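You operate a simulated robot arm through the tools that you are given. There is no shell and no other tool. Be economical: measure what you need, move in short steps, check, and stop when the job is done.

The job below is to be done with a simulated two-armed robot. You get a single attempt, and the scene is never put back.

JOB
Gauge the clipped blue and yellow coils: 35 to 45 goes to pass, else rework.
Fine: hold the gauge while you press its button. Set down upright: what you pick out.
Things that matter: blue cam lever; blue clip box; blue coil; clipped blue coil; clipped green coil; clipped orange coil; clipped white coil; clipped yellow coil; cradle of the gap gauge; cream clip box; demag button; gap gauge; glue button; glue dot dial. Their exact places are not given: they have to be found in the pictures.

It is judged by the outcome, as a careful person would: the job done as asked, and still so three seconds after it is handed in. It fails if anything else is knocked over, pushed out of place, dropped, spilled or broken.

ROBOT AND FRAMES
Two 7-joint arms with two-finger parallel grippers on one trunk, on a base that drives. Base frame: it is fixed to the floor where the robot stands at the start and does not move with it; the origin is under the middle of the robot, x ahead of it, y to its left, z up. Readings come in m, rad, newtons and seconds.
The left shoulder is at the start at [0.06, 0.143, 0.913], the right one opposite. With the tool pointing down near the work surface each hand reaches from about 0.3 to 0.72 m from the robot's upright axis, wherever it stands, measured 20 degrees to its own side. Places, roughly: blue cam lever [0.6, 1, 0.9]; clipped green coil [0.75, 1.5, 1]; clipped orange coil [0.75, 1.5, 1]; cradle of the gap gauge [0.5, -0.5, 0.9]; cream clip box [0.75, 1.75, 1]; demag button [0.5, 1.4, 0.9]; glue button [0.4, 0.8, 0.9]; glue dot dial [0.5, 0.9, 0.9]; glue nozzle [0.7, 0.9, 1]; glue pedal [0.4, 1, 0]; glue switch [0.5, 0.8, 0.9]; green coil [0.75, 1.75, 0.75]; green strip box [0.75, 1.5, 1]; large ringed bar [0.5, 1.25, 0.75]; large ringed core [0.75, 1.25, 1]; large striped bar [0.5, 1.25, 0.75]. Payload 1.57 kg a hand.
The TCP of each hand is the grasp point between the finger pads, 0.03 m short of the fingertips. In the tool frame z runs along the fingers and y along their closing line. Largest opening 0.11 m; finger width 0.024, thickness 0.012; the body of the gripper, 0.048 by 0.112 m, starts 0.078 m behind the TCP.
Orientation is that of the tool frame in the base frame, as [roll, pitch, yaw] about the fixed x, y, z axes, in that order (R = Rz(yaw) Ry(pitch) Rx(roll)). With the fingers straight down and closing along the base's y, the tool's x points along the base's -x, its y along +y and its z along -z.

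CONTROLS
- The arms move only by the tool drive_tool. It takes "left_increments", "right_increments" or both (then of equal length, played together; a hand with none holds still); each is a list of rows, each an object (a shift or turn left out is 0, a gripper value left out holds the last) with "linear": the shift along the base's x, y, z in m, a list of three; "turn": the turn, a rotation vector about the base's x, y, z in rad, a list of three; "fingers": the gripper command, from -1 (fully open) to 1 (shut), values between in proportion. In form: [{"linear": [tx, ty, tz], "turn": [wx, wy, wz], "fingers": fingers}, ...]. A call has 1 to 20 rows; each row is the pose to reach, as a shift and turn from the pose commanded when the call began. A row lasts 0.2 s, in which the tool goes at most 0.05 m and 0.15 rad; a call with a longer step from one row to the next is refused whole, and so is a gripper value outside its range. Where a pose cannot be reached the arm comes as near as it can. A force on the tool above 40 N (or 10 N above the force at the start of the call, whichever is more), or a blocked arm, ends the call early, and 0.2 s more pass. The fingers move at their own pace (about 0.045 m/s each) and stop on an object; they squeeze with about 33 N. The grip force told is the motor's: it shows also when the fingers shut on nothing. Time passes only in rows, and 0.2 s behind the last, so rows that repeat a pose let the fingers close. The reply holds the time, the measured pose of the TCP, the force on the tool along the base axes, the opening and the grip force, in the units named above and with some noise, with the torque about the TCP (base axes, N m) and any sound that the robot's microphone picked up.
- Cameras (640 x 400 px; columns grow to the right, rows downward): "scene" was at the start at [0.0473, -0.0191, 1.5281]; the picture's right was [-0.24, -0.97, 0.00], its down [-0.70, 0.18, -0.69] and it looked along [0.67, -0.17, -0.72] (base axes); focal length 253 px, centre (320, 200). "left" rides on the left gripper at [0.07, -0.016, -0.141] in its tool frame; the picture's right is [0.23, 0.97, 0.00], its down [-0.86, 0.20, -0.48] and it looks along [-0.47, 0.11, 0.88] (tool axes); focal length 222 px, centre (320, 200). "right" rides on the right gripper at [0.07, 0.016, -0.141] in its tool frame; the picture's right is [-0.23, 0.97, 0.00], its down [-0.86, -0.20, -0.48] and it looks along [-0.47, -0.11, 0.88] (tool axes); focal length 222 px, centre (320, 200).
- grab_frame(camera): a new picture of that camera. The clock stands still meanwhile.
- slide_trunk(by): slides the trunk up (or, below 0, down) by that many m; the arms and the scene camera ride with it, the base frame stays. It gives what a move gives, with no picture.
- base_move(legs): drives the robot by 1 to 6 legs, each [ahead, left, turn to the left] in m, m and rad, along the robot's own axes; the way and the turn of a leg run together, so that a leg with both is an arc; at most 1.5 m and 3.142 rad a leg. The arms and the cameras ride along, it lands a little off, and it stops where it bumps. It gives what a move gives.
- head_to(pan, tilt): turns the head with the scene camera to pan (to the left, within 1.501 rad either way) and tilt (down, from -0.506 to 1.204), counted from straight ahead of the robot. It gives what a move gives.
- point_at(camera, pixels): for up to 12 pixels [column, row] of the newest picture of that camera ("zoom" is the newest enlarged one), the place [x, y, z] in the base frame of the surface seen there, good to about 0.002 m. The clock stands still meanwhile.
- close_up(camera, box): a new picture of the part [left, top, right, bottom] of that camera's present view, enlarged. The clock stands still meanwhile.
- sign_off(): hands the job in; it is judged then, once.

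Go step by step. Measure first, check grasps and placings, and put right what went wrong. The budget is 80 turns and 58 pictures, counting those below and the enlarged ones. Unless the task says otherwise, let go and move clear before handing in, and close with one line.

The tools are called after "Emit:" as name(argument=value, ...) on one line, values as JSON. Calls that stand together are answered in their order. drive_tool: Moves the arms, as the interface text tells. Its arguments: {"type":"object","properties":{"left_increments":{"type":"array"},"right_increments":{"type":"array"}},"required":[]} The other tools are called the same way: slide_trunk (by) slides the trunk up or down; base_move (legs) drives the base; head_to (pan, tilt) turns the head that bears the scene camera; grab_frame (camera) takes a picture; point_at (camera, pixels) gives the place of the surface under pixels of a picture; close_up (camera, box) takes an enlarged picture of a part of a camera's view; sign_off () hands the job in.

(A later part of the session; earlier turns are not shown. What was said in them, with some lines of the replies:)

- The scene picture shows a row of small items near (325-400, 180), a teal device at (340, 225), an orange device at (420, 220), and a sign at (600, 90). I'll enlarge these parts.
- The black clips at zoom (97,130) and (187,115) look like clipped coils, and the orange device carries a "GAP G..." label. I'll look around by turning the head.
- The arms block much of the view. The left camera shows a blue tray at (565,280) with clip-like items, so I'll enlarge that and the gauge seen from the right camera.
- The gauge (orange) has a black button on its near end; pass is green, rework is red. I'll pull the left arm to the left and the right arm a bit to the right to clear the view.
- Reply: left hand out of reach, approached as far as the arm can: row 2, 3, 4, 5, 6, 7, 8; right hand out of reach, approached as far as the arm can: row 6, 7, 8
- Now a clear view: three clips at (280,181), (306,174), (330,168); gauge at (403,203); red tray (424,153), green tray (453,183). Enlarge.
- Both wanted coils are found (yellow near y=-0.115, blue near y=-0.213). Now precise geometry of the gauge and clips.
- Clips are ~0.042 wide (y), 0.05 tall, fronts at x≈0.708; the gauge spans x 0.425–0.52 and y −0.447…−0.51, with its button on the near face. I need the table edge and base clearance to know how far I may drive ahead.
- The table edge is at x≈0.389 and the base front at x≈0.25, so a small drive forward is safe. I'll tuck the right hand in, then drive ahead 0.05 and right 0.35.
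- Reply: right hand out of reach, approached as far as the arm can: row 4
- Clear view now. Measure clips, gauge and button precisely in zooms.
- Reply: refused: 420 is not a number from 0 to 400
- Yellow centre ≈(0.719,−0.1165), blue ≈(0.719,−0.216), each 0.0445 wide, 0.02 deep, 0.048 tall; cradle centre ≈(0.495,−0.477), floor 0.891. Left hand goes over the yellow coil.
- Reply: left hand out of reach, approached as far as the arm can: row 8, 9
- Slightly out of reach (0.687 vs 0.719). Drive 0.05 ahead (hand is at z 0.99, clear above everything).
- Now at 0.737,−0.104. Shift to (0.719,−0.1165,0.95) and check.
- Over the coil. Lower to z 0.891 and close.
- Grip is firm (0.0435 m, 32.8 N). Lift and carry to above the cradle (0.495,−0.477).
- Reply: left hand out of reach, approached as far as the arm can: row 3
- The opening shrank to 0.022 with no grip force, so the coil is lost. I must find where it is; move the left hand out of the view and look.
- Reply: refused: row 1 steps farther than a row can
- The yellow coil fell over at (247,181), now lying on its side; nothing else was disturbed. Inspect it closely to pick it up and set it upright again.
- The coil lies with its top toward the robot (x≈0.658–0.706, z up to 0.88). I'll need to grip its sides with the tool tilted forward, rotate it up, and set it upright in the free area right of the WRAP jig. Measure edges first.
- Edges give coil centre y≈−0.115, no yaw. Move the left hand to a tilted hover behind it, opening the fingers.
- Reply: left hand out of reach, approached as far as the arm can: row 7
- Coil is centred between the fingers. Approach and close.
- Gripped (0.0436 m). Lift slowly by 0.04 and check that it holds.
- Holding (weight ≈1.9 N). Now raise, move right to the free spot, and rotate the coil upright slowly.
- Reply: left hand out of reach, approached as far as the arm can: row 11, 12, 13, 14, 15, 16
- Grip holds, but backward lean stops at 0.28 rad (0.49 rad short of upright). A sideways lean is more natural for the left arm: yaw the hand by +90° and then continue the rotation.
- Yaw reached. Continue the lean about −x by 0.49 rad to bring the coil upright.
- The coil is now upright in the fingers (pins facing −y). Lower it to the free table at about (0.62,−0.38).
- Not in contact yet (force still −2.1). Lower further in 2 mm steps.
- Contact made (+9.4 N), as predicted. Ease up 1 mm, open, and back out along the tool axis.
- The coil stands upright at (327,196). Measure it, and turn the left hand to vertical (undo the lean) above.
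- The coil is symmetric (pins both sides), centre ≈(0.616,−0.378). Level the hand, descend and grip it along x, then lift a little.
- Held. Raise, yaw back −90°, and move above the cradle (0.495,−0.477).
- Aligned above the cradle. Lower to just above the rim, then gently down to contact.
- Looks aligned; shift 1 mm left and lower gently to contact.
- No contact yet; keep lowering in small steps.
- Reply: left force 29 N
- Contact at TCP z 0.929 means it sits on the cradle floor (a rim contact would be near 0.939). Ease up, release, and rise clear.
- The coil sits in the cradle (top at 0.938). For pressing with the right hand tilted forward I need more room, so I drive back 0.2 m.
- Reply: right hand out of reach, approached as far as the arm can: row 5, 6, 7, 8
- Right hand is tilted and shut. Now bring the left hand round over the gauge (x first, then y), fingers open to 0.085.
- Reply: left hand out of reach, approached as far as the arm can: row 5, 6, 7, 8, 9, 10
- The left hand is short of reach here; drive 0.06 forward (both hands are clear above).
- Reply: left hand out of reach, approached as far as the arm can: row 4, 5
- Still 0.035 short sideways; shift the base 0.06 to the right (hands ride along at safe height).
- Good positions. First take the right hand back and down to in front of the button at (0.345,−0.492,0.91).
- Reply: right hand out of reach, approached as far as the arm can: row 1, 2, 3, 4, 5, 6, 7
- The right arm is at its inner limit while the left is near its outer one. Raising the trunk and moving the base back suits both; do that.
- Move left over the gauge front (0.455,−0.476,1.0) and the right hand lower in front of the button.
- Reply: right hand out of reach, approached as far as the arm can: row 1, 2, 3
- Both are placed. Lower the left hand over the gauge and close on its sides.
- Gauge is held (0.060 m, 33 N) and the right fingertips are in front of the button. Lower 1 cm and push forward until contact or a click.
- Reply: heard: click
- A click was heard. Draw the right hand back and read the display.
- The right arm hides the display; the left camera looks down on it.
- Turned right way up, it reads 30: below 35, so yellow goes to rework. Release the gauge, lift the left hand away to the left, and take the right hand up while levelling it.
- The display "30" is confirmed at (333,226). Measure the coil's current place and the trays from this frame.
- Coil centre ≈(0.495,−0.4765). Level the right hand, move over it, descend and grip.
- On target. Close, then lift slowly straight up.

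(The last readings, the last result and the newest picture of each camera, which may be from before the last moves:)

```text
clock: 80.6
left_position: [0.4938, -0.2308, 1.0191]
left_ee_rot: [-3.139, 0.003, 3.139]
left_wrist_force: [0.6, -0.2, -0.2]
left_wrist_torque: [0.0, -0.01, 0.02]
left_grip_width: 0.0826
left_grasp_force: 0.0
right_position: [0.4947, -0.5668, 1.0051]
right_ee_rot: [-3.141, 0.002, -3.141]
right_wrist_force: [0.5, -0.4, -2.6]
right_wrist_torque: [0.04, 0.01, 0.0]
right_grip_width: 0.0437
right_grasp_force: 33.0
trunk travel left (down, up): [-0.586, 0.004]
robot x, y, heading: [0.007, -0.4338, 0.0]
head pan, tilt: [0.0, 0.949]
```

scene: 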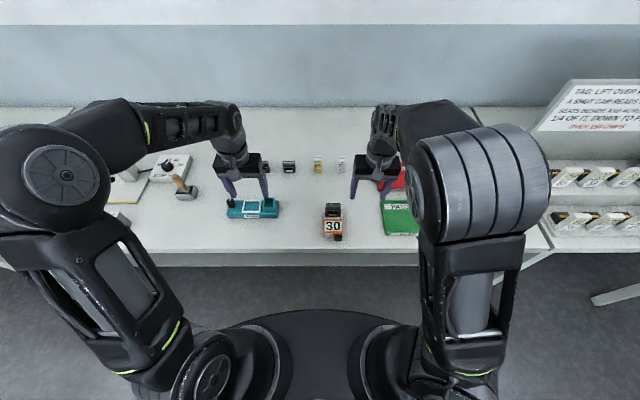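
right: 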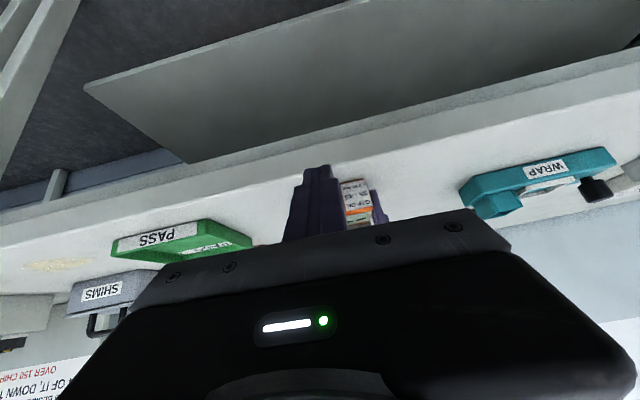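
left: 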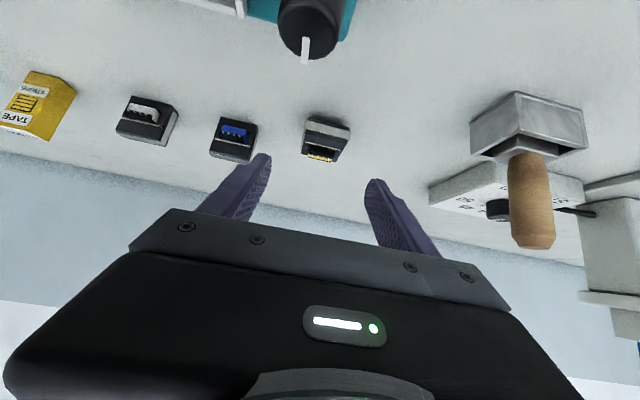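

Held securely. Drive forward 0.1 and right 0.09 toward the rework tray, hands high.

Emit:
base_move(legs=[[0.1, -0.09, 0.0]])

Emit:
drive_tool(right_increments=[{"linear": [0.02, -0.015, 0]}, {"linear": [0.045, -0.03, 0]}, {"linear": [0.07, -0.045, 0]}, {"linear": [0.095, -0.06, 0]}, {"linear": [0.11, -0.07, -0.005]}, {"linear": [0.12, -0.078, -0.01]}, {"linear": [0.12, -0.078, -0.02]}])

```text
clock: 81.9
left_position: [0.5937, -0.32, 1.0184]
left_ee_rot: [-3.14, 0.001, 3.14]
left_wrist_force: [0.6, 0.0, -0.4]
left_wrist_torque: [0.03, 0.03, -0.01]
left_grip_width: 0.0825
left_grasp_force: 0.1
right_position: [0.5944, -0.6551, 1.0036]
right_ee_rot: [3.141, 0.0, 3.138]
right_wrist_force: [0.7, -0.3, -1.7]
right_wrist_torque: [0.05, 0.04, -0.03]
right_grip_width: 0.0438
right_grasp_force: 32.8
trunk travel left (down, up): [-0.586, 0.004]
robot x, y, heading: [0.1083, -0.525, -0.005]
head pan, tilt: [0.0, 0.949]
```

```text
clock: 83.5
left_position: [0.5929, -0.3192, 1.0183]
left_ee_rot: [-3.139, 0.003, 3.14]
left_wrist_force: [0.0, -0.2, -0.5]
left_wrist_torque: [-0.01, -0.01, 0.0]
left_grip_width: 0.0826
left_grasp_force: 0.1
right_position: [0.6793, -0.7106, 0.9974]
right_ee_rot: [3.141, 0.004, 3.139]
right_wrist_force: [0.0, -0.1, -1.5]
right_wrist_torque: [-0.02, 0.02, 0.0]
right_grip_width: 0.0435
right_grasp_force: 33.1
right hand out of reach, approached as far as the arm can: row 4, 5, 6, 7
trunk travel left (down, up): [-0.586, 0.004]
robot x, y, heading: [0.1049, -0.5214, -0.002]
head pan, tilt: [0.0, 0.949]
```

Slightly short; drive 0.04 forward and 0.025 right, then view before lowering.

Emit:
base_move(legs=[[0.04, -0.025, 0.0]])

Emit:
grab_frame(camera="scene")

```text
clock: 84.4
left_position: [0.6331, -0.3445, 1.0168]
left_ee_rot: [3.141, 0.002, 3.14]
left_wrist_force: [0.5, 0.5, 0.8]
left_wrist_torque: [0.03, 0.04, -0.01]
left_grip_width: 0.0826
left_grasp_force: 0.0
right_position: [0.7207, -0.736, 0.9958]
right_ee_rot: [-3.141, 0.002, 3.14]
right_wrist_force: [0.2, -0.6, -2.9]
right_wrist_torque: [0.02, 0.03, 0.03]
right_grip_width: 0.043
right_grasp_force: 32.9
trunk travel left (down, up): [-0.586, 0.004]
robot x, y, heading: [0.143, -0.5475, -0.003]
head pan, tilt: [0.0, 0.949]
```

```text
9 pictures are left
```

scene: 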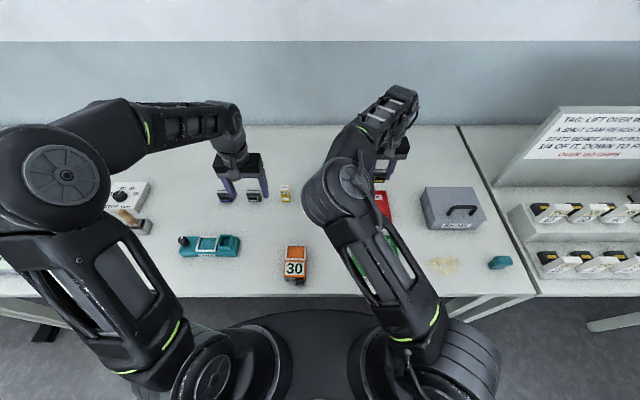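

Emit:
point_at(camera="scene", pixels=[[384, 200], [388, 196], [384, 210], [390, 212], [386, 192], [392, 205], [388, 220]])

Emit:
drive_tool(right_increments=[{"linear": [-0.005, -0.002, -0.02]}, {"linear": [-0.01, -0.002, -0.04]}, {"linear": [-0.01, -0.002, -0.06]}, {"linear": [-0.01, -0.002, -0.06]}])

Emit:
close_up(camera="right", box=[160, 40, 480, 240])

```text
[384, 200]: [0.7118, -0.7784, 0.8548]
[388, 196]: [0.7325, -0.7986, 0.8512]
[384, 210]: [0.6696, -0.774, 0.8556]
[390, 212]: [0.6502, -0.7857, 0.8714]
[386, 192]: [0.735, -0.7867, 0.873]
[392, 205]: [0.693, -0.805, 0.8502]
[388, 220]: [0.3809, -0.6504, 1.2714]
```

```text
clock: 85.4
left_position: [0.6317, -0.3436, 1.0185]
left_ee_rot: [-3.14, 0.004, 3.139]
left_wrist_force: [-0.5, 0.1, -0.1]
left_wrist_torque: [0.01, 0.01, -0.02]
left_grip_width: 0.0823
left_grasp_force: 0.0
right_position: [0.7077, -0.7376, 0.9373]
right_ee_rot: [-3.14, 0.005, 3.141]
right_wrist_force: [0.0, -0.9, -1.0]
right_wrist_torque: [-0.02, 0.04, 0.02]
right_grip_width: 0.0433
right_grasp_force: 32.9
trunk travel left (down, up): [-0.586, 0.004]
robot x, y, heading: [0.1447, -0.5501, 0.0]
head pan, tilt: [0.0, 0.949]
```

```text
2.00 times, centred on (320, 140) of right
```

zoom: 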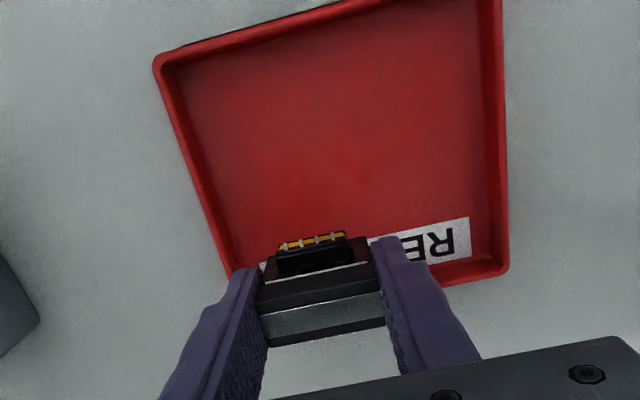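

Measure the tray's corners in this enlarged view before lowering.

Emit:
point_at(camera="zoom", pixels=[[158, 62], [495, 20], [500, 265], [225, 265], [480, 245], [230, 240], [350, 100], [480, 120], [215, 150], [330, 10]])

```text
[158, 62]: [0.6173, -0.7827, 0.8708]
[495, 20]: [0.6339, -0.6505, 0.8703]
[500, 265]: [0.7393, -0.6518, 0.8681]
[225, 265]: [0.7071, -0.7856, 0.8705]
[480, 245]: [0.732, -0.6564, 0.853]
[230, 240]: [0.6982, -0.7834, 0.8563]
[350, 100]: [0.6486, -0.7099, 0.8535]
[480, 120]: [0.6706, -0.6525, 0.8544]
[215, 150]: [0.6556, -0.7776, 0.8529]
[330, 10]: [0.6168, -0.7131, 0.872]
```

Tray interior is x 0.618–0.735, y −0.783…−0.653. Place yellow at (0.706,−0.718): shift and lower to contact.

Emit:
drive_tool(right_increments=[{"linear": [-0.001, 0.01, -0.0]}, {"linear": [-0.001, 0.0195, -0.005]}, {"linear": [-0.001, 0.0195, -0.02]}, {"linear": [-0.001, 0.0195, -0.032]}, {"linear": [-0.001, 0.0195, -0.036]}, {"linear": [-0.001, 0.0195, -0.038]}, {"linear": [-0.001, 0.0195, -0.04]}, {"linear": [-0.001, 0.0195, -0.041]}])

```text
clock: 87.2
left_position: [0.6315, -0.3429, 1.0178]
left_ee_rot: [-3.141, 0.003, 3.138]
left_wrist_force: [-0.1, 0.4, 0.2]
left_wrist_torque: [0.04, 0.02, 0.0]
left_grip_width: 0.0824
left_grasp_force: 0.0
right_position: [0.7075, -0.7186, 0.898]
right_ee_rot: [-3.14, 0.005, 3.14]
right_wrist_force: [1.4, 0.1, 5.2]
right_wrist_torque: [0.16, 0.05, -0.03]
right_grip_width: 0.0435
right_grasp_force: 33.2
trunk travel left (down, up): [-0.586, 0.004]
robot x, y, heading: [0.1454, -0.5434, 0.002]
head pan, tilt: [0.0, 0.949]
```

Contact. Release gently and rise straight up, then look.

Emit:
drive_tool(right_increments=[{"linear": [0, 0, 0.0], "fingers": 0.1}, {"linear": [0, 0, 0.0], "fingers": -0.1}, {"linear": [0, 0, 0.0], "fingers": -0.15}, {"linear": [0, 0, 0.01]}, {"linear": [0, 0, 0.03]}, {"linear": [0, 0, 0.06]}, {"linear": [-0.02, 0, 0.085]}, {"linear": [-0.06, 0, 0.09]}, {"linear": [-0.1, 0, 0.09]}, {"linear": [-0.14, 0, 0.09]}, {"linear": [-0.18, 0, 0.09]}, {"linear": [-0.22, 0, 0.09]}, {"linear": [-0.26, 0, 0.09]}])

Emit:
grab_frame(camera="scene")

```text
clock: 90.0
left_position: [0.632, -0.3426, 1.0197]
left_ee_rot: [-3.14, 0.004, 3.14]
left_wrist_force: [0.0, -0.4, 0.0]
left_wrist_torque: [0.0, -0.01, 0.02]
left_grip_width: 0.0824
left_grasp_force: 0.1
right_position: [0.4452, -0.7167, 0.9873]
right_ee_rot: [-3.141, 0.005, 3.141]
right_wrist_force: [-0.3, -0.4, 0.2]
right_wrist_torque: [-0.01, -0.03, 0.02]
right_grip_width: 0.0632
right_grasp_force: 0.0
trunk travel left (down, up): [-0.586, 0.004]
robot x, y, heading: [0.1472, -0.5488, 0.0]
head pan, tilt: [0.0, 0.949]
```

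```text
7 pictures are left
```

scene: 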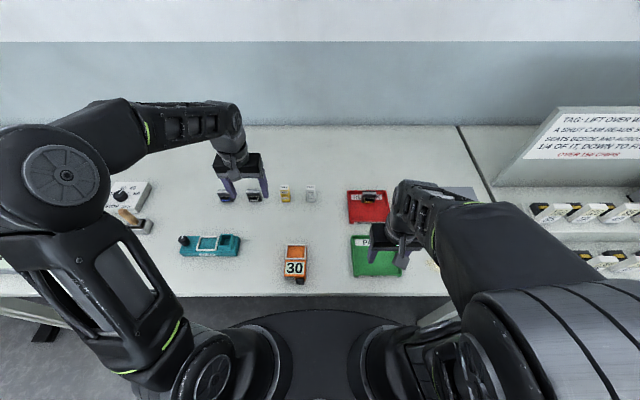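

Yellow stands in the red tray at (370,197). Drive 0.1 left, then go for the blue coil with the left hand.

Emit:
point_at(camera="scene", pixels=[[366, 194], [372, 194], [370, 197], [370, 203], [291, 249], [301, 249], [294, 256], [301, 281]])

Emit:
base_move(legs=[[0.0, 0.1, 0.0]])

Emit:
drive_tool(left_increments=[{"linear": [0.02, 0.01, -0.01]}, {"linear": [0.045, 0.02, -0.02]}, {"linear": [0.07, 0.025, -0.04]}, {"linear": [0.085, 0.028, -0.055]}, {"linear": [0.087, 0.028, -0.065]}, {"linear": [0.087, 0.028, -0.065]}])

```text
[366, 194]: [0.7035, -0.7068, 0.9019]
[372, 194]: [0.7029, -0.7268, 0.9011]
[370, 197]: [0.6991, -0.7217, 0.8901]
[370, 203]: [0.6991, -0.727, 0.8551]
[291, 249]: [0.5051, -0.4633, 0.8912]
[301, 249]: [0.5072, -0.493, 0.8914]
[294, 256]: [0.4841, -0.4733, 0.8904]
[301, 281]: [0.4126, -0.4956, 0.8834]
```

```text
clock: 91.2
left_position: [0.6323, -0.2417, 1.0168]
left_ee_rot: [-3.137, 0.003, 3.141]
left_wrist_force: [-0.9, 0.5, -0.9]
left_wrist_torque: [-0.03, 0.0, 0.02]
left_grip_width: 0.0826
left_grasp_force: 0.0
right_position: [0.4479, -0.6141, 0.987]
right_ee_rot: [-3.141, 0.004, 3.141]
right_wrist_force: [-0.5, -0.5, -0.3]
right_wrist_torque: [-0.07, 0.0, -0.01]
right_grip_width: 0.0633
right_grasp_force: 0.0
trunk travel left (down, up): [-0.586, 0.004]
robot x, y, heading: [0.1441, -0.4473, -0.003]
head pan, tilt: [0.0, 0.949]
```

```text
clock: 92.6
left_position: [0.718, -0.2159, 0.9524]
left_ee_rot: [-3.141, 0.003, -3.142]
left_wrist_force: [-0.7, -0.2, 0.1]
left_wrist_torque: [0.01, 0.02, 0.0]
left_grip_width: 0.0827
left_grasp_force: 0.0
right_position: [0.4471, -0.6159, 0.9858]
right_ee_rot: [3.141, 0.003, 3.141]
right_wrist_force: [0.2, 0.2, -0.2]
right_wrist_torque: [0.0, -0.02, -0.01]
right_grip_width: 0.0633
right_grasp_force: 0.1
trunk travel left (down, up): [-0.586, 0.004]
robot x, y, heading: [0.1442, -0.448, -0.002]
head pan, tilt: [0.0, 0.949]
```

Yellow upright confirmed (top 0.902). Over blue: lower to 0.891, close fully, lift slowly.

Emit:
drive_tool(left_increments=[{"linear": [0.0015, 0, -0.025]}, {"linear": [0.0015, 0, -0.05]}, {"linear": [0.0015, 0, -0.0615]}, {"linear": [0.0015, 0, -0.0615], "fingers": 1}, {"linear": [0.0015, 0, -0.0615]}, {"linear": [0.0015, 0, -0.0615]}, {"linear": [0.0015, 0, -0.0615]}, {"linear": [0.0015, 0, -0.0615]}, {"linear": [0.0015, 0, -0.0615]}, {"linear": [0.0, 0, -0.055]}, {"linear": [-0.003, 0, -0.045]}, {"linear": [-0.008, 0, -0.035]}, {"linear": [-0.014, 0, -0.022]}, {"linear": [-0.02, 0, -0.01]}])

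```text
clock: 95.6
left_position: [0.6994, -0.2147, 0.9441]
left_ee_rot: [-3.139, 0.003, 3.141]
left_wrist_force: [-0.6, -0.5, -0.6]
left_wrist_torque: [-0.06, -0.01, -0.02]
left_grip_width: 0.044
left_grasp_force: 33.0
right_position: [0.4471, -0.6175, 0.9875]
right_ee_rot: [3.141, 0.003, 3.139]
right_wrist_force: [0.1, -0.1, 0.2]
right_wrist_torque: [-0.02, 0.0, -0.01]
right_grip_width: 0.0635
right_grasp_force: 0.0
trunk travel left (down, up): [-0.586, 0.004]
robot x, y, heading: [0.147, -0.4453, -0.001]
head pan, tilt: [0.0, 0.949]
```

Held (0.044 m). Carry it to above the cradle, moving the right hand aside.

Emit:
drive_tool(left_increments=[{"linear": [-0.012, 0, 0.015]}, {"linear": [-0.024, -0.005, 0.03]}, {"linear": [-0.036, -0.015, 0.045]}, {"linear": [-0.05, -0.032, 0.055]}, {"linear": [-0.065, -0.052, 0.055]}, {"linear": [-0.08, -0.075, 0.055]}, {"linear": [-0.095, -0.1, 0.055]}, {"linear": [-0.11, -0.125, 0.055]}, {"linear": [-0.125, -0.15, 0.055]}, {"linear": [-0.14, -0.175, 0.055]}, {"linear": [-0.155, -0.2, 0.055]}, {"linear": [-0.17, -0.222, 0.055]}, {"linear": [-0.185, -0.242, 0.055]}, {"linear": [-0.197, -0.255, 0.055]}, {"linear": [-0.204, -0.262, 0.055]}, {"linear": [-0.204, -0.262, 0.05]}], right_increments=[{"linear": [0, -0.02, 0]}, {"linear": [0, -0.04, 0]}, {"linear": [0, -0.06, 0]}, {"linear": [0, -0.08, 0]}, {"linear": [0, -0.1, 0]}, {"linear": [0, -0.1, 0]}, {"linear": [0, -0.1, 0]}, {"linear": [0, -0.1, 0]}, {"linear": [0, -0.1, 0]}, {"linear": [0, -0.1, 0]}, {"linear": [0, -0.1, 0]}, {"linear": [0, -0.1, 0]}, {"linear": [0, -0.1, 0]}, {"linear": [0, -0.1, 0]}, {"linear": [0, -0.1, 0]}, {"linear": [0, -0.1, 0]}])

```text
clock: 99.0
left_position: [0.4953, -0.4774, 0.9926]
left_ee_rot: [-3.14, 0.004, 3.139]
left_wrist_force: [-0.6, -0.2, -2.2]
left_wrist_torque: [0.01, 0.01, 0.01]
left_grip_width: 0.0438
left_grasp_force: 33.3
right_position: [0.446, -0.7169, 0.986]
right_ee_rot: [3.141, 0.001, 3.139]
right_wrist_force: [0.7, -0.1, 0.5]
right_wrist_torque: [0.01, 0.01, 0.01]
right_grip_width: 0.0631
right_grasp_force: 0.1
trunk travel left (down, up): [-0.586, 0.004]
robot x, y, heading: [0.1442, -0.4468, 0.001]
head pan, tilt: [0.0, 0.949]
```

Above the cradle. Lower to just above the rim and check with one enlarged picture.

Emit:
drive_tool(left_increments=[{"linear": [0, 0.0007, -0.02]}, {"linear": [0, 0.0007, -0.04]}, {"linear": [0, 0.0007, -0.05]}, {"linear": [0, 0.0007, -0.052]}, {"linear": [0, 0.0007, -0.052]}])

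Emit:
close_up(camera="scene", box=[280, 210, 360, 280])

```text
clock: 100.2
left_position: [0.4956, -0.4752, 0.9404]
left_ee_rot: [-3.139, 0.001, 3.14]
left_wrist_force: [0.2, 0.0, -2.5]
left_wrist_torque: [0.0, -0.01, -0.05]
left_grip_width: 0.0439
left_grasp_force: 32.9
right_position: [0.4474, -0.7161, 0.9875]
right_ee_rot: [-3.139, 0.004, 3.139]
right_wrist_force: [-0.5, 0.1, -0.6]
right_wrist_torque: [0.02, 0.01, 0.01]
right_grip_width: 0.0631
right_grasp_force: 0.0
trunk travel left (down, up): [-0.586, 0.004]
robot x, y, heading: [0.1443, -0.4469, -0.0]
head pan, tilt: [0.0, 0.949]
```

```text
5.71 times, centred on (320, 245) of scene
```

zoom: 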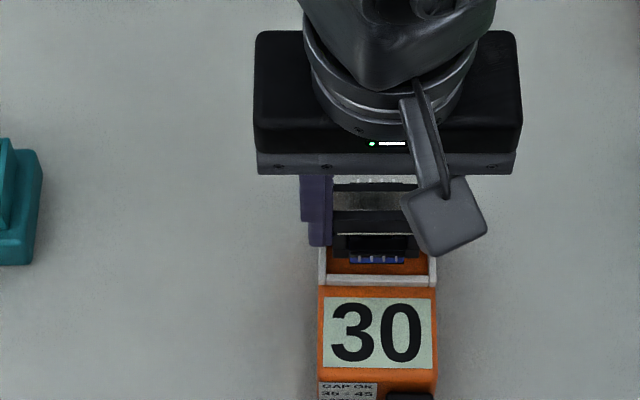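

Aligned with the rim. Lower to contact.

Emit:
drive_tool(left_increments=[{"linear": [-0.0005, -0.0005, -0.003]}, {"linear": [-0.0005, -0.0005, -0.006]}, {"linear": [-0.0005, -0.0005, -0.008]}, {"linear": [-0.0005, -0.0005, -0.0095]}, {"linear": [-0.0005, -0.0005, -0.011]}, {"linear": [-0.0005, -0.0005, -0.011]}])

```text
clock: 101.6
left_position: [0.495, -0.4769, 0.9306]
left_ee_rot: [-3.138, 0.006, -3.142]
left_wrist_force: [-1.5, 3.2, 23.9]
left_wrist_torque: [0.36, 0.17, 0.03]
left_grip_width: 0.0439
left_grasp_force: 33.0
right_position: [0.4454, -0.7164, 0.9882]
right_ee_rot: [-3.141, 0.003, 3.14]
right_wrist_force: [0.0, 0.4, -0.3]
right_wrist_torque: [0.02, 0.01, 0.0]
right_grip_width: 0.0633
right_grasp_force: 0.1
trunk travel left (down, up): [-0.586, 0.004]
robot x, y, heading: [0.1445, -0.4475, 0.0]
head pan, tilt: [0.0, 0.949]
```

Seated (contact at the floor height). Release, rise, and drive back for the press.

Emit:
drive_tool(left_increments=[{"linear": [0, 0, 0.0025]}, {"linear": [0, 0, 0.003], "fingers": 0.0}, {"linear": [0, 0, 0.003], "fingers": -0.1}, {"linear": [0, 0, 0.003]}, {"linear": [0, 0, 0.013]}, {"linear": [0, 0, 0.033]}, {"linear": [0, 0, 0.063]}, {"linear": [0.0, 0.0, 0.08], "fingers": -0.55}], right_increments=[{"linear": [0, 0, 0.0], "fingers": 1}, {"linear": [0, 0, 0.01]}, {"linear": [0, 0, 0.02]}, {"linear": [0, 0, 0.03]}, {"linear": [0, 0, 0.03]}, {"linear": [0, 0, 0.03]}, {"linear": [0, 0, 0.03]}, {"linear": [0, 0, 0.03]}])

Emit:
base_move(legs=[[-0.255, 0.01, 0.0]])

Emit:
drive_tool(left_increments=[{"linear": [0.04, 0.0, 0.0]}, {"linear": [0.08, 0.0, 0.0]}, {"linear": [0.12, 0.0, 0.0]}, {"linear": [0.16, 0.0, 0.0]}, {"linear": [0.2, -0.005, 0.0]}, {"linear": [0.212, -0.01, -0.005]}, {"linear": [0.212, -0.01, -0.01]}])

```text
clock: 103.4
left_position: [0.4938, -0.4762, 1.0104]
left_ee_rot: [3.141, 0.001, 3.141]
left_wrist_force: [0.8, 0.0, -0.4]
left_wrist_torque: [-0.04, -0.03, -0.02]
left_grip_width: 0.0851
left_grasp_force: 0.1
right_position: [0.4479, -0.7152, 1.0177]
right_ee_rot: [3.141, 0.004, 3.14]
right_wrist_force: [0.8, -0.2, -0.4]
right_wrist_torque: [0.0, 0.0, 0.0]
right_grip_width: 0.0
right_grasp_force: 21.3
trunk travel left (down, up): [-0.586, 0.004]
robot x, y, heading: [0.1431, -0.4481, 0.002]
head pan, tilt: [0.0, 0.949]
```

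```text
clock: 105.2
left_position: [0.2412, -0.4654, 1.0114]
left_ee_rot: [-3.139, 0.004, -3.141]
left_wrist_force: [-1.2, 0.1, -0.6]
left_wrist_torque: [0.01, -0.02, -0.02]
left_grip_width: 0.0855
left_grasp_force: 0.2
right_position: [0.1936, -0.7042, 1.0182]
right_ee_rot: [-3.14, 0.004, -3.141]
right_wrist_force: [0.0, 0.8, -0.1]
right_wrist_torque: [0.02, -0.01, 0.01]
right_grip_width: 0.0
right_grasp_force: 20.8
trunk travel left (down, up): [-0.586, 0.004]
robot x, y, heading: [-0.1112, -0.4351, 0.002]
head pan, tilt: [0.0, 0.949]
```

```text
clock: 106.8
left_position: [0.456, -0.4731, 1.001]
left_ee_rot: [3.141, 0.003, 3.141]
left_wrist_force: [-0.3, -0.7, -0.4]
left_wrist_torque: [0.02, 0.02, 0.01]
left_grip_width: 0.0853
left_grasp_force: 0.1
right_position: [0.1952, -0.705, 1.0174]
right_ee_rot: [3.141, 0.003, 3.141]
right_wrist_force: [0.2, -1.3, -0.8]
right_wrist_torque: [-0.01, -0.02, 0.02]
right_grip_width: 0.0001
right_grasp_force: 21.6
trunk travel left (down, up): [-0.586, 0.004]
robot x, y, heading: [-0.1079, -0.4361, 0.001]
head pan, tilt: [0.0, 0.949]
```

Lower and grip the gauge with the left; bring the right hand, tilting, toward the front of the button.

Emit:
drive_tool(left_increments=[{"linear": [0, -0.0025, -0.03]}, {"linear": [0, -0.0025, -0.06]}, {"linear": [0, -0.0025, -0.09]}, {"linear": [0, -0.0025, -0.107]}, {"linear": [0, -0.0025, -0.113]}, {"linear": [0, -0.0025, -0.113], "fingers": 0.0}, {"linear": [0, -0.0025, -0.113]}, {"linear": [0, -0.0025, -0.113], "fingers": 0.2}, {"linear": [0, -0.0025, -0.113]}], right_increments=[{"linear": [0.02, 0.02, -0.01], "turn": [0, -0.1, 0]}, {"linear": [0.04, 0.045, -0.02], "turn": [0, -0.2, 0]}, {"linear": [0.06, 0.07, -0.03], "turn": [0, -0.3, 0]}, {"linear": [0.08, 0.095, -0.04], "turn": [0, -0.4, 0]}, {"linear": [0.1, 0.12, -0.05], "turn": [0, -0.5, 0]}, {"linear": [0.115, 0.15, -0.06], "turn": [0, -0.6, 0]}, {"linear": [0.125, 0.18, -0.075], "turn": [0, -0.68, 0]}, {"linear": [0.13, 0.205, -0.09], "turn": [0, -0.68, 0]}, {"linear": [0.14, 0.212, -0.115], "turn": [0, -0.68, 0]}])

```text
clock: 108.8
left_position: [0.4549, -0.4779, 0.888]
left_ee_rot: [-3.141, 0.003, -3.141]
left_wrist_force: [0.3, 0.4, 0.3]
left_wrist_torque: [0.13, 0.2, -0.03]
left_grip_width: 0.0595
left_grasp_force: 33.1
right_position: [0.3356, -0.4939, 0.9032]
right_ee_rot: [-3.141, 0.683, 3.141]
right_wrist_force: [0.4, 0.8, 0.1]
right_wrist_torque: [0.04, 0.01, 0.0]
right_grip_width: 0.0
right_grasp_force: 21.5
right hand out of reach, approached as far as the arm can: row 3, 4, 5, 6, 7
trunk travel left (down, up): [-0.586, 0.004]
robot x, y, heading: [-0.1054, -0.4375, 0.002]
head pan, tilt: [0.0, 0.949]
```

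Gauge held (0.0595 m). Press the button as before (to x≈0.388, z≈0.888).

Emit:
drive_tool(right_increments=[{"linear": [0.0, 0.001, -0.015]}, {"linear": [0.02, 0.001, -0.015]}, {"linear": [0.036, 0.001, -0.015]}, {"linear": [0.041, 0.001, -0.015]}, {"linear": [0.044, 0.001, -0.015]}, {"linear": [0.047, 0.001, -0.015]}, {"linear": [0.05, 0.001, -0.015]}, {"linear": [0.053, 0.001, -0.015]}])

Emit:
drive_tool(right_increments=[{"linear": [-0.02, 0, 0]}, {"linear": [-0.045, 0, 0.005]}])

Emit:
close_up(camera="left", box=[220, 80, 420, 240])

```text
clock: 110.6
left_position: [0.456, -0.4765, 0.8885]
left_ee_rot: [-3.141, 0.004, -3.139]
left_wrist_force: [2.5, -0.5, -0.3]
left_wrist_torque: [0.11, 0.15, 0.11]
left_grip_width: 0.0597
left_grasp_force: 33.1
right_position: [0.3891, -0.4918, 0.8864]
right_ee_rot: [-3.14, 0.683, -3.139]
right_wrist_force: [-4.4, 0.6, -0.1]
right_wrist_torque: [-0.01, 0.03, 0.01]
right_grip_width: 0.0
right_grasp_force: 21.0
trunk travel left (down, up): [-0.586, 0.004]
robot x, y, heading: [-0.1095, -0.4344, -0.003]
head pan, tilt: [0.0, 0.949]
heard: click
```

```text
clock: 111.2
left_position: [0.4536, -0.4781, 0.8886]
left_ee_rot: [-3.14, 0.001, 3.141]
left_wrist_force: [-2.4, 0.0, 1.0]
left_wrist_torque: [0.0, -0.16, 0.04]
left_grip_width: 0.0595
left_grasp_force: 32.8
right_position: [0.3432, -0.4924, 0.8936]
right_ee_rot: [-3.141, 0.684, 3.141]
right_wrist_force: [0.1, -0.6, 0.1]
right_wrist_torque: [-0.03, -0.01, -0.02]
right_grip_width: 0.0
right_grasp_force: 20.8
trunk travel left (down, up): [-0.586, 0.004]
robot x, y, heading: [-0.1044, -0.4386, -0.001]
head pan, tilt: [0.0, 0.949]
```

```text
2.50 times, centred on (320, 160) of left
```

zoom: 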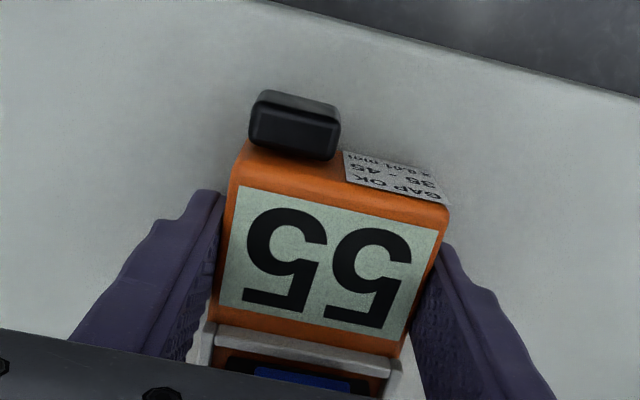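

It reads 55 (upside down in this view): above 45, so blue also goes to rework. Release the gauge and clear the left hand, level the right hand, and drive forward as before.

Emit:
drive_tool(left_increments=[{"linear": [0, 0, 0], "fingers": -0.2}, {"linear": [0, 0, 0], "fingers": -0.5}, {"linear": [0, 0, 0.0]}, {"linear": [0, 0, 0.04]}, {"linear": [0, 0, 0.08]}, {"linear": [0, 0, 0.12]}, {"linear": [0, 0.045, 0.13]}, {"linear": [0, 0.09, 0.13]}, {"linear": [-0.02, 0.13, 0.13]}, {"linear": [-0.04, 0.17, 0.13]}, {"linear": [-0.06, 0.21, 0.13]}, {"linear": [-0.08, 0.25, 0.13]}], right_increments=[{"linear": [0, 0, 0]}, {"linear": [0, 0, 0]}, {"linear": [0, 0, 0]}, {"linear": [0, -0.01, 0.02], "turn": [0, 0, 0]}, {"linear": [0, -0.03, 0.04], "turn": [0, 0.07, 0]}, {"linear": [0, -0.05, 0.06], "turn": [0, 0.17, 0]}, {"linear": [0, -0.07, 0.08], "turn": [0, 0.27, 0]}, {"linear": [0, -0.08, 0.1], "turn": [0, 0.37, 0]}, {"linear": [0, -0.08, 0.11], "turn": [0, 0.47, 0]}, {"linear": [0.01, -0.08, 0.12], "turn": [0, 0.57, 0]}, {"linear": [0.02, -0.08, 0.12], "turn": [0, 0.68, 0]}, {"linear": [0.03, -0.08, 0.12], "turn": [0, 0.683, 0], "fingers": -0.4}])

Emit:
base_move(legs=[[0.12, 0.0, 0.0]])

Emit:
grab_frame(camera="scene")

```text
clock: 113.8
left_position: [0.3719, -0.23, 1.0185]
left_ee_rot: [-3.138, 0.004, -3.141]
left_wrist_force: [-0.3, 0.0, -0.9]
left_wrist_torque: [-0.02, 0.02, -0.02]
left_grip_width: 0.0827
left_grasp_force: 0.0
right_position: [0.3722, -0.5728, 1.0133]
right_ee_rot: [-3.141, -0.002, -3.141]
right_wrist_force: [0.0, 0.0, 0.0]
right_wrist_torque: [-0.06, 0.0, 0.0]
right_grip_width: 0.032
right_grasp_force: 0.0
trunk travel left (down, up): [-0.586, 0.004]
robot x, y, heading: [-0.1097, -0.4364, 0.004]
head pan, tilt: [0.0, 0.949]
```

```text
clock: 115.1
left_position: [0.495, -0.2285, 1.0181]
left_ee_rot: [-3.14, 0.001, -3.14]
left_wrist_force: [0.1, -0.3, 0.0]
left_wrist_torque: [-0.04, 0.03, 0.01]
left_grip_width: 0.0828
left_grasp_force: 0.0
right_position: [0.4951, -0.5724, 1.0109]
right_ee_rot: [3.141, -0.003, -3.14]
right_wrist_force: [1.3, 0.0, -0.8]
right_wrist_torque: [0.04, 0.04, 0.01]
right_grip_width: 0.0769
right_grasp_force: 0.0
trunk travel left (down, up): [-0.586, 0.004]
robot x, y, heading: [0.0115, -0.4381, -0.002]
head pan, tilt: [0.0, 0.949]
```

```text
4 pictures are left
```

scene: 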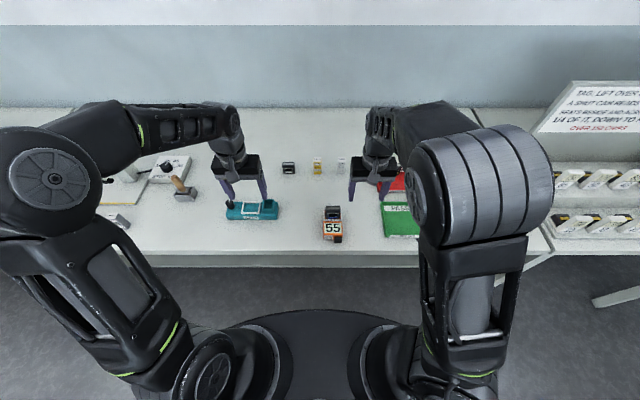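

The display at (333,228) confirms 55. Measure the coil top and bring the right hand over it.

Emit:
point_at(camera="scene", pixels=[[328, 208], [333, 208], [338, 208], [333, 206], [333, 210]])

Emit:
drive_tool(right_increments=[{"linear": [0, 0.035, 0.01]}, {"linear": [0, 0.07, 0.01]}, {"linear": [0, 0.096, 0.0]}, {"linear": [0, 0.096, -0.025]}, {"linear": [0, 0.096, -0.04]}, {"linear": [0, 0.096, -0.04]}])

```text
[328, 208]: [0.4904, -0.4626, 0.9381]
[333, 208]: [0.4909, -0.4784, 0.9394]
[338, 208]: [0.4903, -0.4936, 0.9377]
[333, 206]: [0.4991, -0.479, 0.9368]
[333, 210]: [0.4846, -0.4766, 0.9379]
```

```text
clock: 116.5
left_position: [0.4933, -0.2303, 1.0189]
left_ee_rot: [-3.14, 0.004, -3.138]
left_wrist_force: [0.0, -0.1, -0.1]
left_wrist_torque: [0.03, 0.02, 0.03]
left_grip_width: 0.0825
left_grasp_force: 0.1
right_position: [0.4924, -0.4744, 0.9722]
right_ee_rot: [-3.141, 0.0, -3.14]
right_wrist_force: [0.1, 0.2, -0.9]
right_wrist_torque: [0.01, 0.03, 0.02]
right_grip_width: 0.0769
right_grasp_force: 0.1
trunk travel left (down, up): [-0.586, 0.004]
robot x, y, heading: [0.015, -0.4371, 0.003]
head pan, tilt: [0.0, 0.949]
```

Coil top centre ≈(0.492,−0.478). Shift 2 mm right, lower to 0.933, close, and lift slowly.

Emit:
drive_tool(right_increments=[{"linear": [0.0005, -0.0025, -0.02]}, {"linear": [0.0005, -0.0025, -0.035]}, {"linear": [0.0005, -0.0025, -0.039]}, {"linear": [0.0005, -0.0025, -0.039], "fingers": 1}, {"linear": [0.0005, -0.0025, -0.039]}, {"linear": [0.0005, -0.0025, -0.039]}, {"linear": [0.0005, -0.0025, -0.039]}, {"linear": [0.0005, -0.0025, -0.039]}, {"linear": [0.0005, -0.0025, -0.031]}, {"linear": [0.0005, -0.0025, -0.021]}, {"linear": [0.0005, -0.0025, -0.009]}, {"linear": [0.0005, -0.0025, 0.006]}, {"linear": [0.0005, -0.0025, 0.021]}, {"linear": [0.0005, -0.012, 0.031]}, {"linear": [0.0005, -0.032, 0.031]}, {"linear": [0.0005, -0.052, 0.031]}, {"linear": [0.0005, -0.072, 0.031]}, {"linear": [0.0005, -0.092, 0.031]}])

```text
clock: 120.3
left_position: [0.4932, -0.2287, 1.0185]
left_ee_rot: [-3.141, 0.004, -3.139]
left_wrist_force: [-0.5, 0.2, 0.0]
left_wrist_torque: [-0.02, -0.01, 0.0]
left_grip_width: 0.0824
left_grasp_force: 0.0
right_position: [0.493, -0.5689, 1.0026]
right_ee_rot: [-3.141, 0.0, -3.141]
right_wrist_force: [0.4, 0.5, -2.1]
right_wrist_torque: [0.02, -0.01, 0.02]
right_grip_width: 0.0433
right_grasp_force: 33.0
trunk travel left (down, up): [-0.586, 0.004]
robot x, y, heading: [0.0152, -0.4405, 0.001]
head pan, tilt: [0.0, 0.949]
```

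Held. Drive toward the rework tray and hover over (0.644,−0.718).

Emit:
base_move(legs=[[0.1, -0.1, 0.0]])

Emit:
drive_tool(right_increments=[{"linear": [0.015, -0.015, 0]}, {"linear": [0.03, -0.03, 0]}, {"linear": [0.045, -0.045, 0]}, {"linear": [0.051, -0.049, -0.01]}, {"linear": [0.051, -0.049, -0.03]}, {"linear": [0.051, -0.049, -0.05]}, {"linear": [0.051, -0.049, -0.06]}])

Emit:
close_up(camera="right", box=[160, 40, 480, 240])

```text
clock: 121.6
left_position: [0.5959, -0.3309, 1.0192]
left_ee_rot: [3.14, 0.002, -3.141]
left_wrist_force: [0.0, 0.2, 0.2]
left_wrist_torque: [0.02, 0.04, -0.04]
left_grip_width: 0.0826
left_grasp_force: 0.1
right_position: [0.5934, -0.6694, 1.0034]
right_ee_rot: [3.141, -0.002, 3.142]
right_wrist_force: [0.6, -0.1, -2.1]
right_wrist_torque: [0.02, -0.02, 0.01]
right_grip_width: 0.0434
right_grasp_force: 32.3
trunk travel left (down, up): [-0.586, 0.004]
robot x, y, heading: [0.1143, -0.5403, -0.004]
head pan, tilt: [0.0, 0.949]
```

```text
clock: 123.2
left_position: [0.5937, -0.3292, 1.019]
left_ee_rot: [-3.139, 0.004, -3.142]
left_wrist_force: [-0.1, 0.0, 0.0]
left_wrist_torque: [-0.01, -0.03, 0.0]
left_grip_width: 0.0825
left_grasp_force: 0.1
right_position: [0.6453, -0.7183, 0.9427]
right_ee_rot: [3.14, 0.001, 3.141]
right_wrist_force: [-0.5, -0.4, -2.3]
right_wrist_torque: [-0.02, 0.0, -0.02]
right_grip_width: 0.0435
right_grasp_force: 33.0
trunk travel left (down, up): [-0.586, 0.004]
robot x, y, heading: [0.1111, -0.5373, 0.002]
head pan, tilt: [0.0, 0.949]
```

```text
2.00 times, centred on (320, 140) of right
```

zoom: 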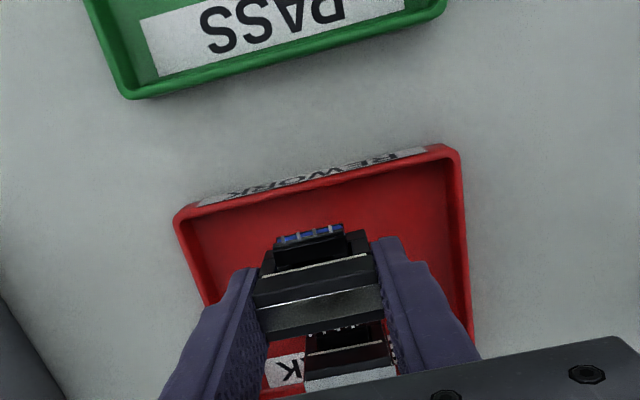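

Emit:
point_at(camera="zoom", pixels=[[340, 331], [345, 350], [350, 372], [320, 185], [325, 200], [322, 240], [340, 340], [325, 178]])

```text
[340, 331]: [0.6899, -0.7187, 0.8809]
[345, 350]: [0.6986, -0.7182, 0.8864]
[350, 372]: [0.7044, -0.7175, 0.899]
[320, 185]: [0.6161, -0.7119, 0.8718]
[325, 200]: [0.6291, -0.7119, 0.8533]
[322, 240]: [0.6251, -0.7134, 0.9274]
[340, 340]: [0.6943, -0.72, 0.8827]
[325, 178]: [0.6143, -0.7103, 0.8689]
```

Clearances are fine (yellow's pins at x≈0.687). Shift 3 mm ahead and lower to contact.

Emit:
drive_tool(right_increments=[{"linear": [0.003, 0, -0.015]}, {"linear": [0.003, 0, -0.03]}, {"linear": [0.003, 0, -0.038]}, {"linear": [0.003, 0, -0.041]}, {"linear": [0.003, 0, -0.043]}, {"linear": [0.003, 0, -0.0445]}, {"linear": [0.003, 0, -0.046]}])

```text
clock: 124.8
left_position: [0.5935, -0.3301, 1.0185]
left_ee_rot: [-3.138, 0.002, -3.14]
left_wrist_force: [0.8, -0.3, 0.1]
left_wrist_torque: [0.02, 0.03, 0.03]
left_grip_width: 0.0827
left_grasp_force: 0.0
right_position: [0.6482, -0.717, 0.8977]
right_ee_rot: [3.14, 0.0, 3.141]
right_wrist_force: [-0.9, 0.3, 4.5]
right_wrist_torque: [0.04, 0.05, -0.01]
right_grip_width: 0.0433
right_grasp_force: 32.9
trunk travel left (down, up): [-0.586, 0.004]
robot x, y, heading: [0.1144, -0.534, -0.0]
head pan, tilt: [0.0, 0.949]
```

Contact. Release, rise straight up and move clear, then check.

Emit:
drive_tool(right_increments=[{"linear": [0, 0, 0.0], "fingers": 0.1}, {"linear": [0, 0, 0.0], "fingers": -0.1}, {"linear": [0, 0, 0.0], "fingers": -0.15}, {"linear": [0, 0, 0.01]}, {"linear": [0, 0, 0.03]}, {"linear": [0, 0, 0.06]}, {"linear": [-0.02, 0, 0.085]}, {"linear": [-0.06, 0, 0.09]}, {"linear": [-0.1, 0, 0.09]}, {"linear": [-0.14, 0, 0.09]}, {"linear": [-0.18, 0, 0.09]}, {"linear": [-0.22, 0, 0.09]}])

Emit:
grab_frame(camera="scene")

Emit:
close_up(camera="scene", box=[260, 160, 420, 290])

```text
clock: 127.4
left_position: [0.5928, -0.3295, 1.0179]
left_ee_rot: [-3.139, 0.002, -3.141]
left_wrist_force: [0.3, 0.4, 0.3]
left_wrist_torque: [0.01, -0.04, 0.0]
left_grip_width: 0.0828
left_grasp_force: 0.0
right_position: [0.4272, -0.7149, 0.9867]
right_ee_rot: [3.141, -0.001, -3.14]
right_wrist_force: [0.5, 0.7, -0.1]
right_wrist_torque: [-0.01, 0.01, -0.03]
right_grip_width: 0.0633
right_grasp_force: 0.1
trunk travel left (down, up): [-0.586, 0.004]
robot x, y, heading: [0.1117, -0.5374, 0.0]
head pan, tilt: [0.0, 0.949]
```

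```text
2 pictures are left
```

scene: 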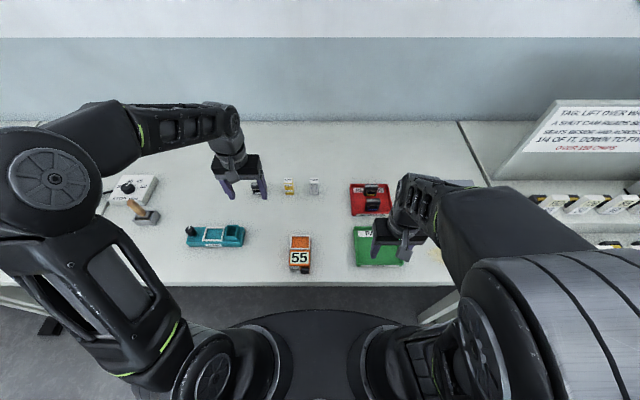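

```text
3.08 times, centred on (340, 225) of scene
```

zoom: 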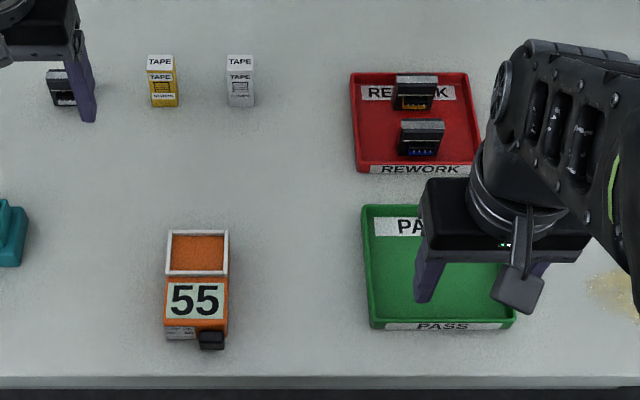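

Both coils stand upright in the rework tray, the gauge is in its place, and both hands are empty and clear, so I hand in.

Emit:
sign_off()

```text
The job is handed in.
```

Both coils failed the gauge and stand upright in the rework tray: yellow read 30 and blue read 55. I dropped the yellow coil once on its first lift, before gauging, and it fell over; I stood it up again, but a drop could have affected its reading.
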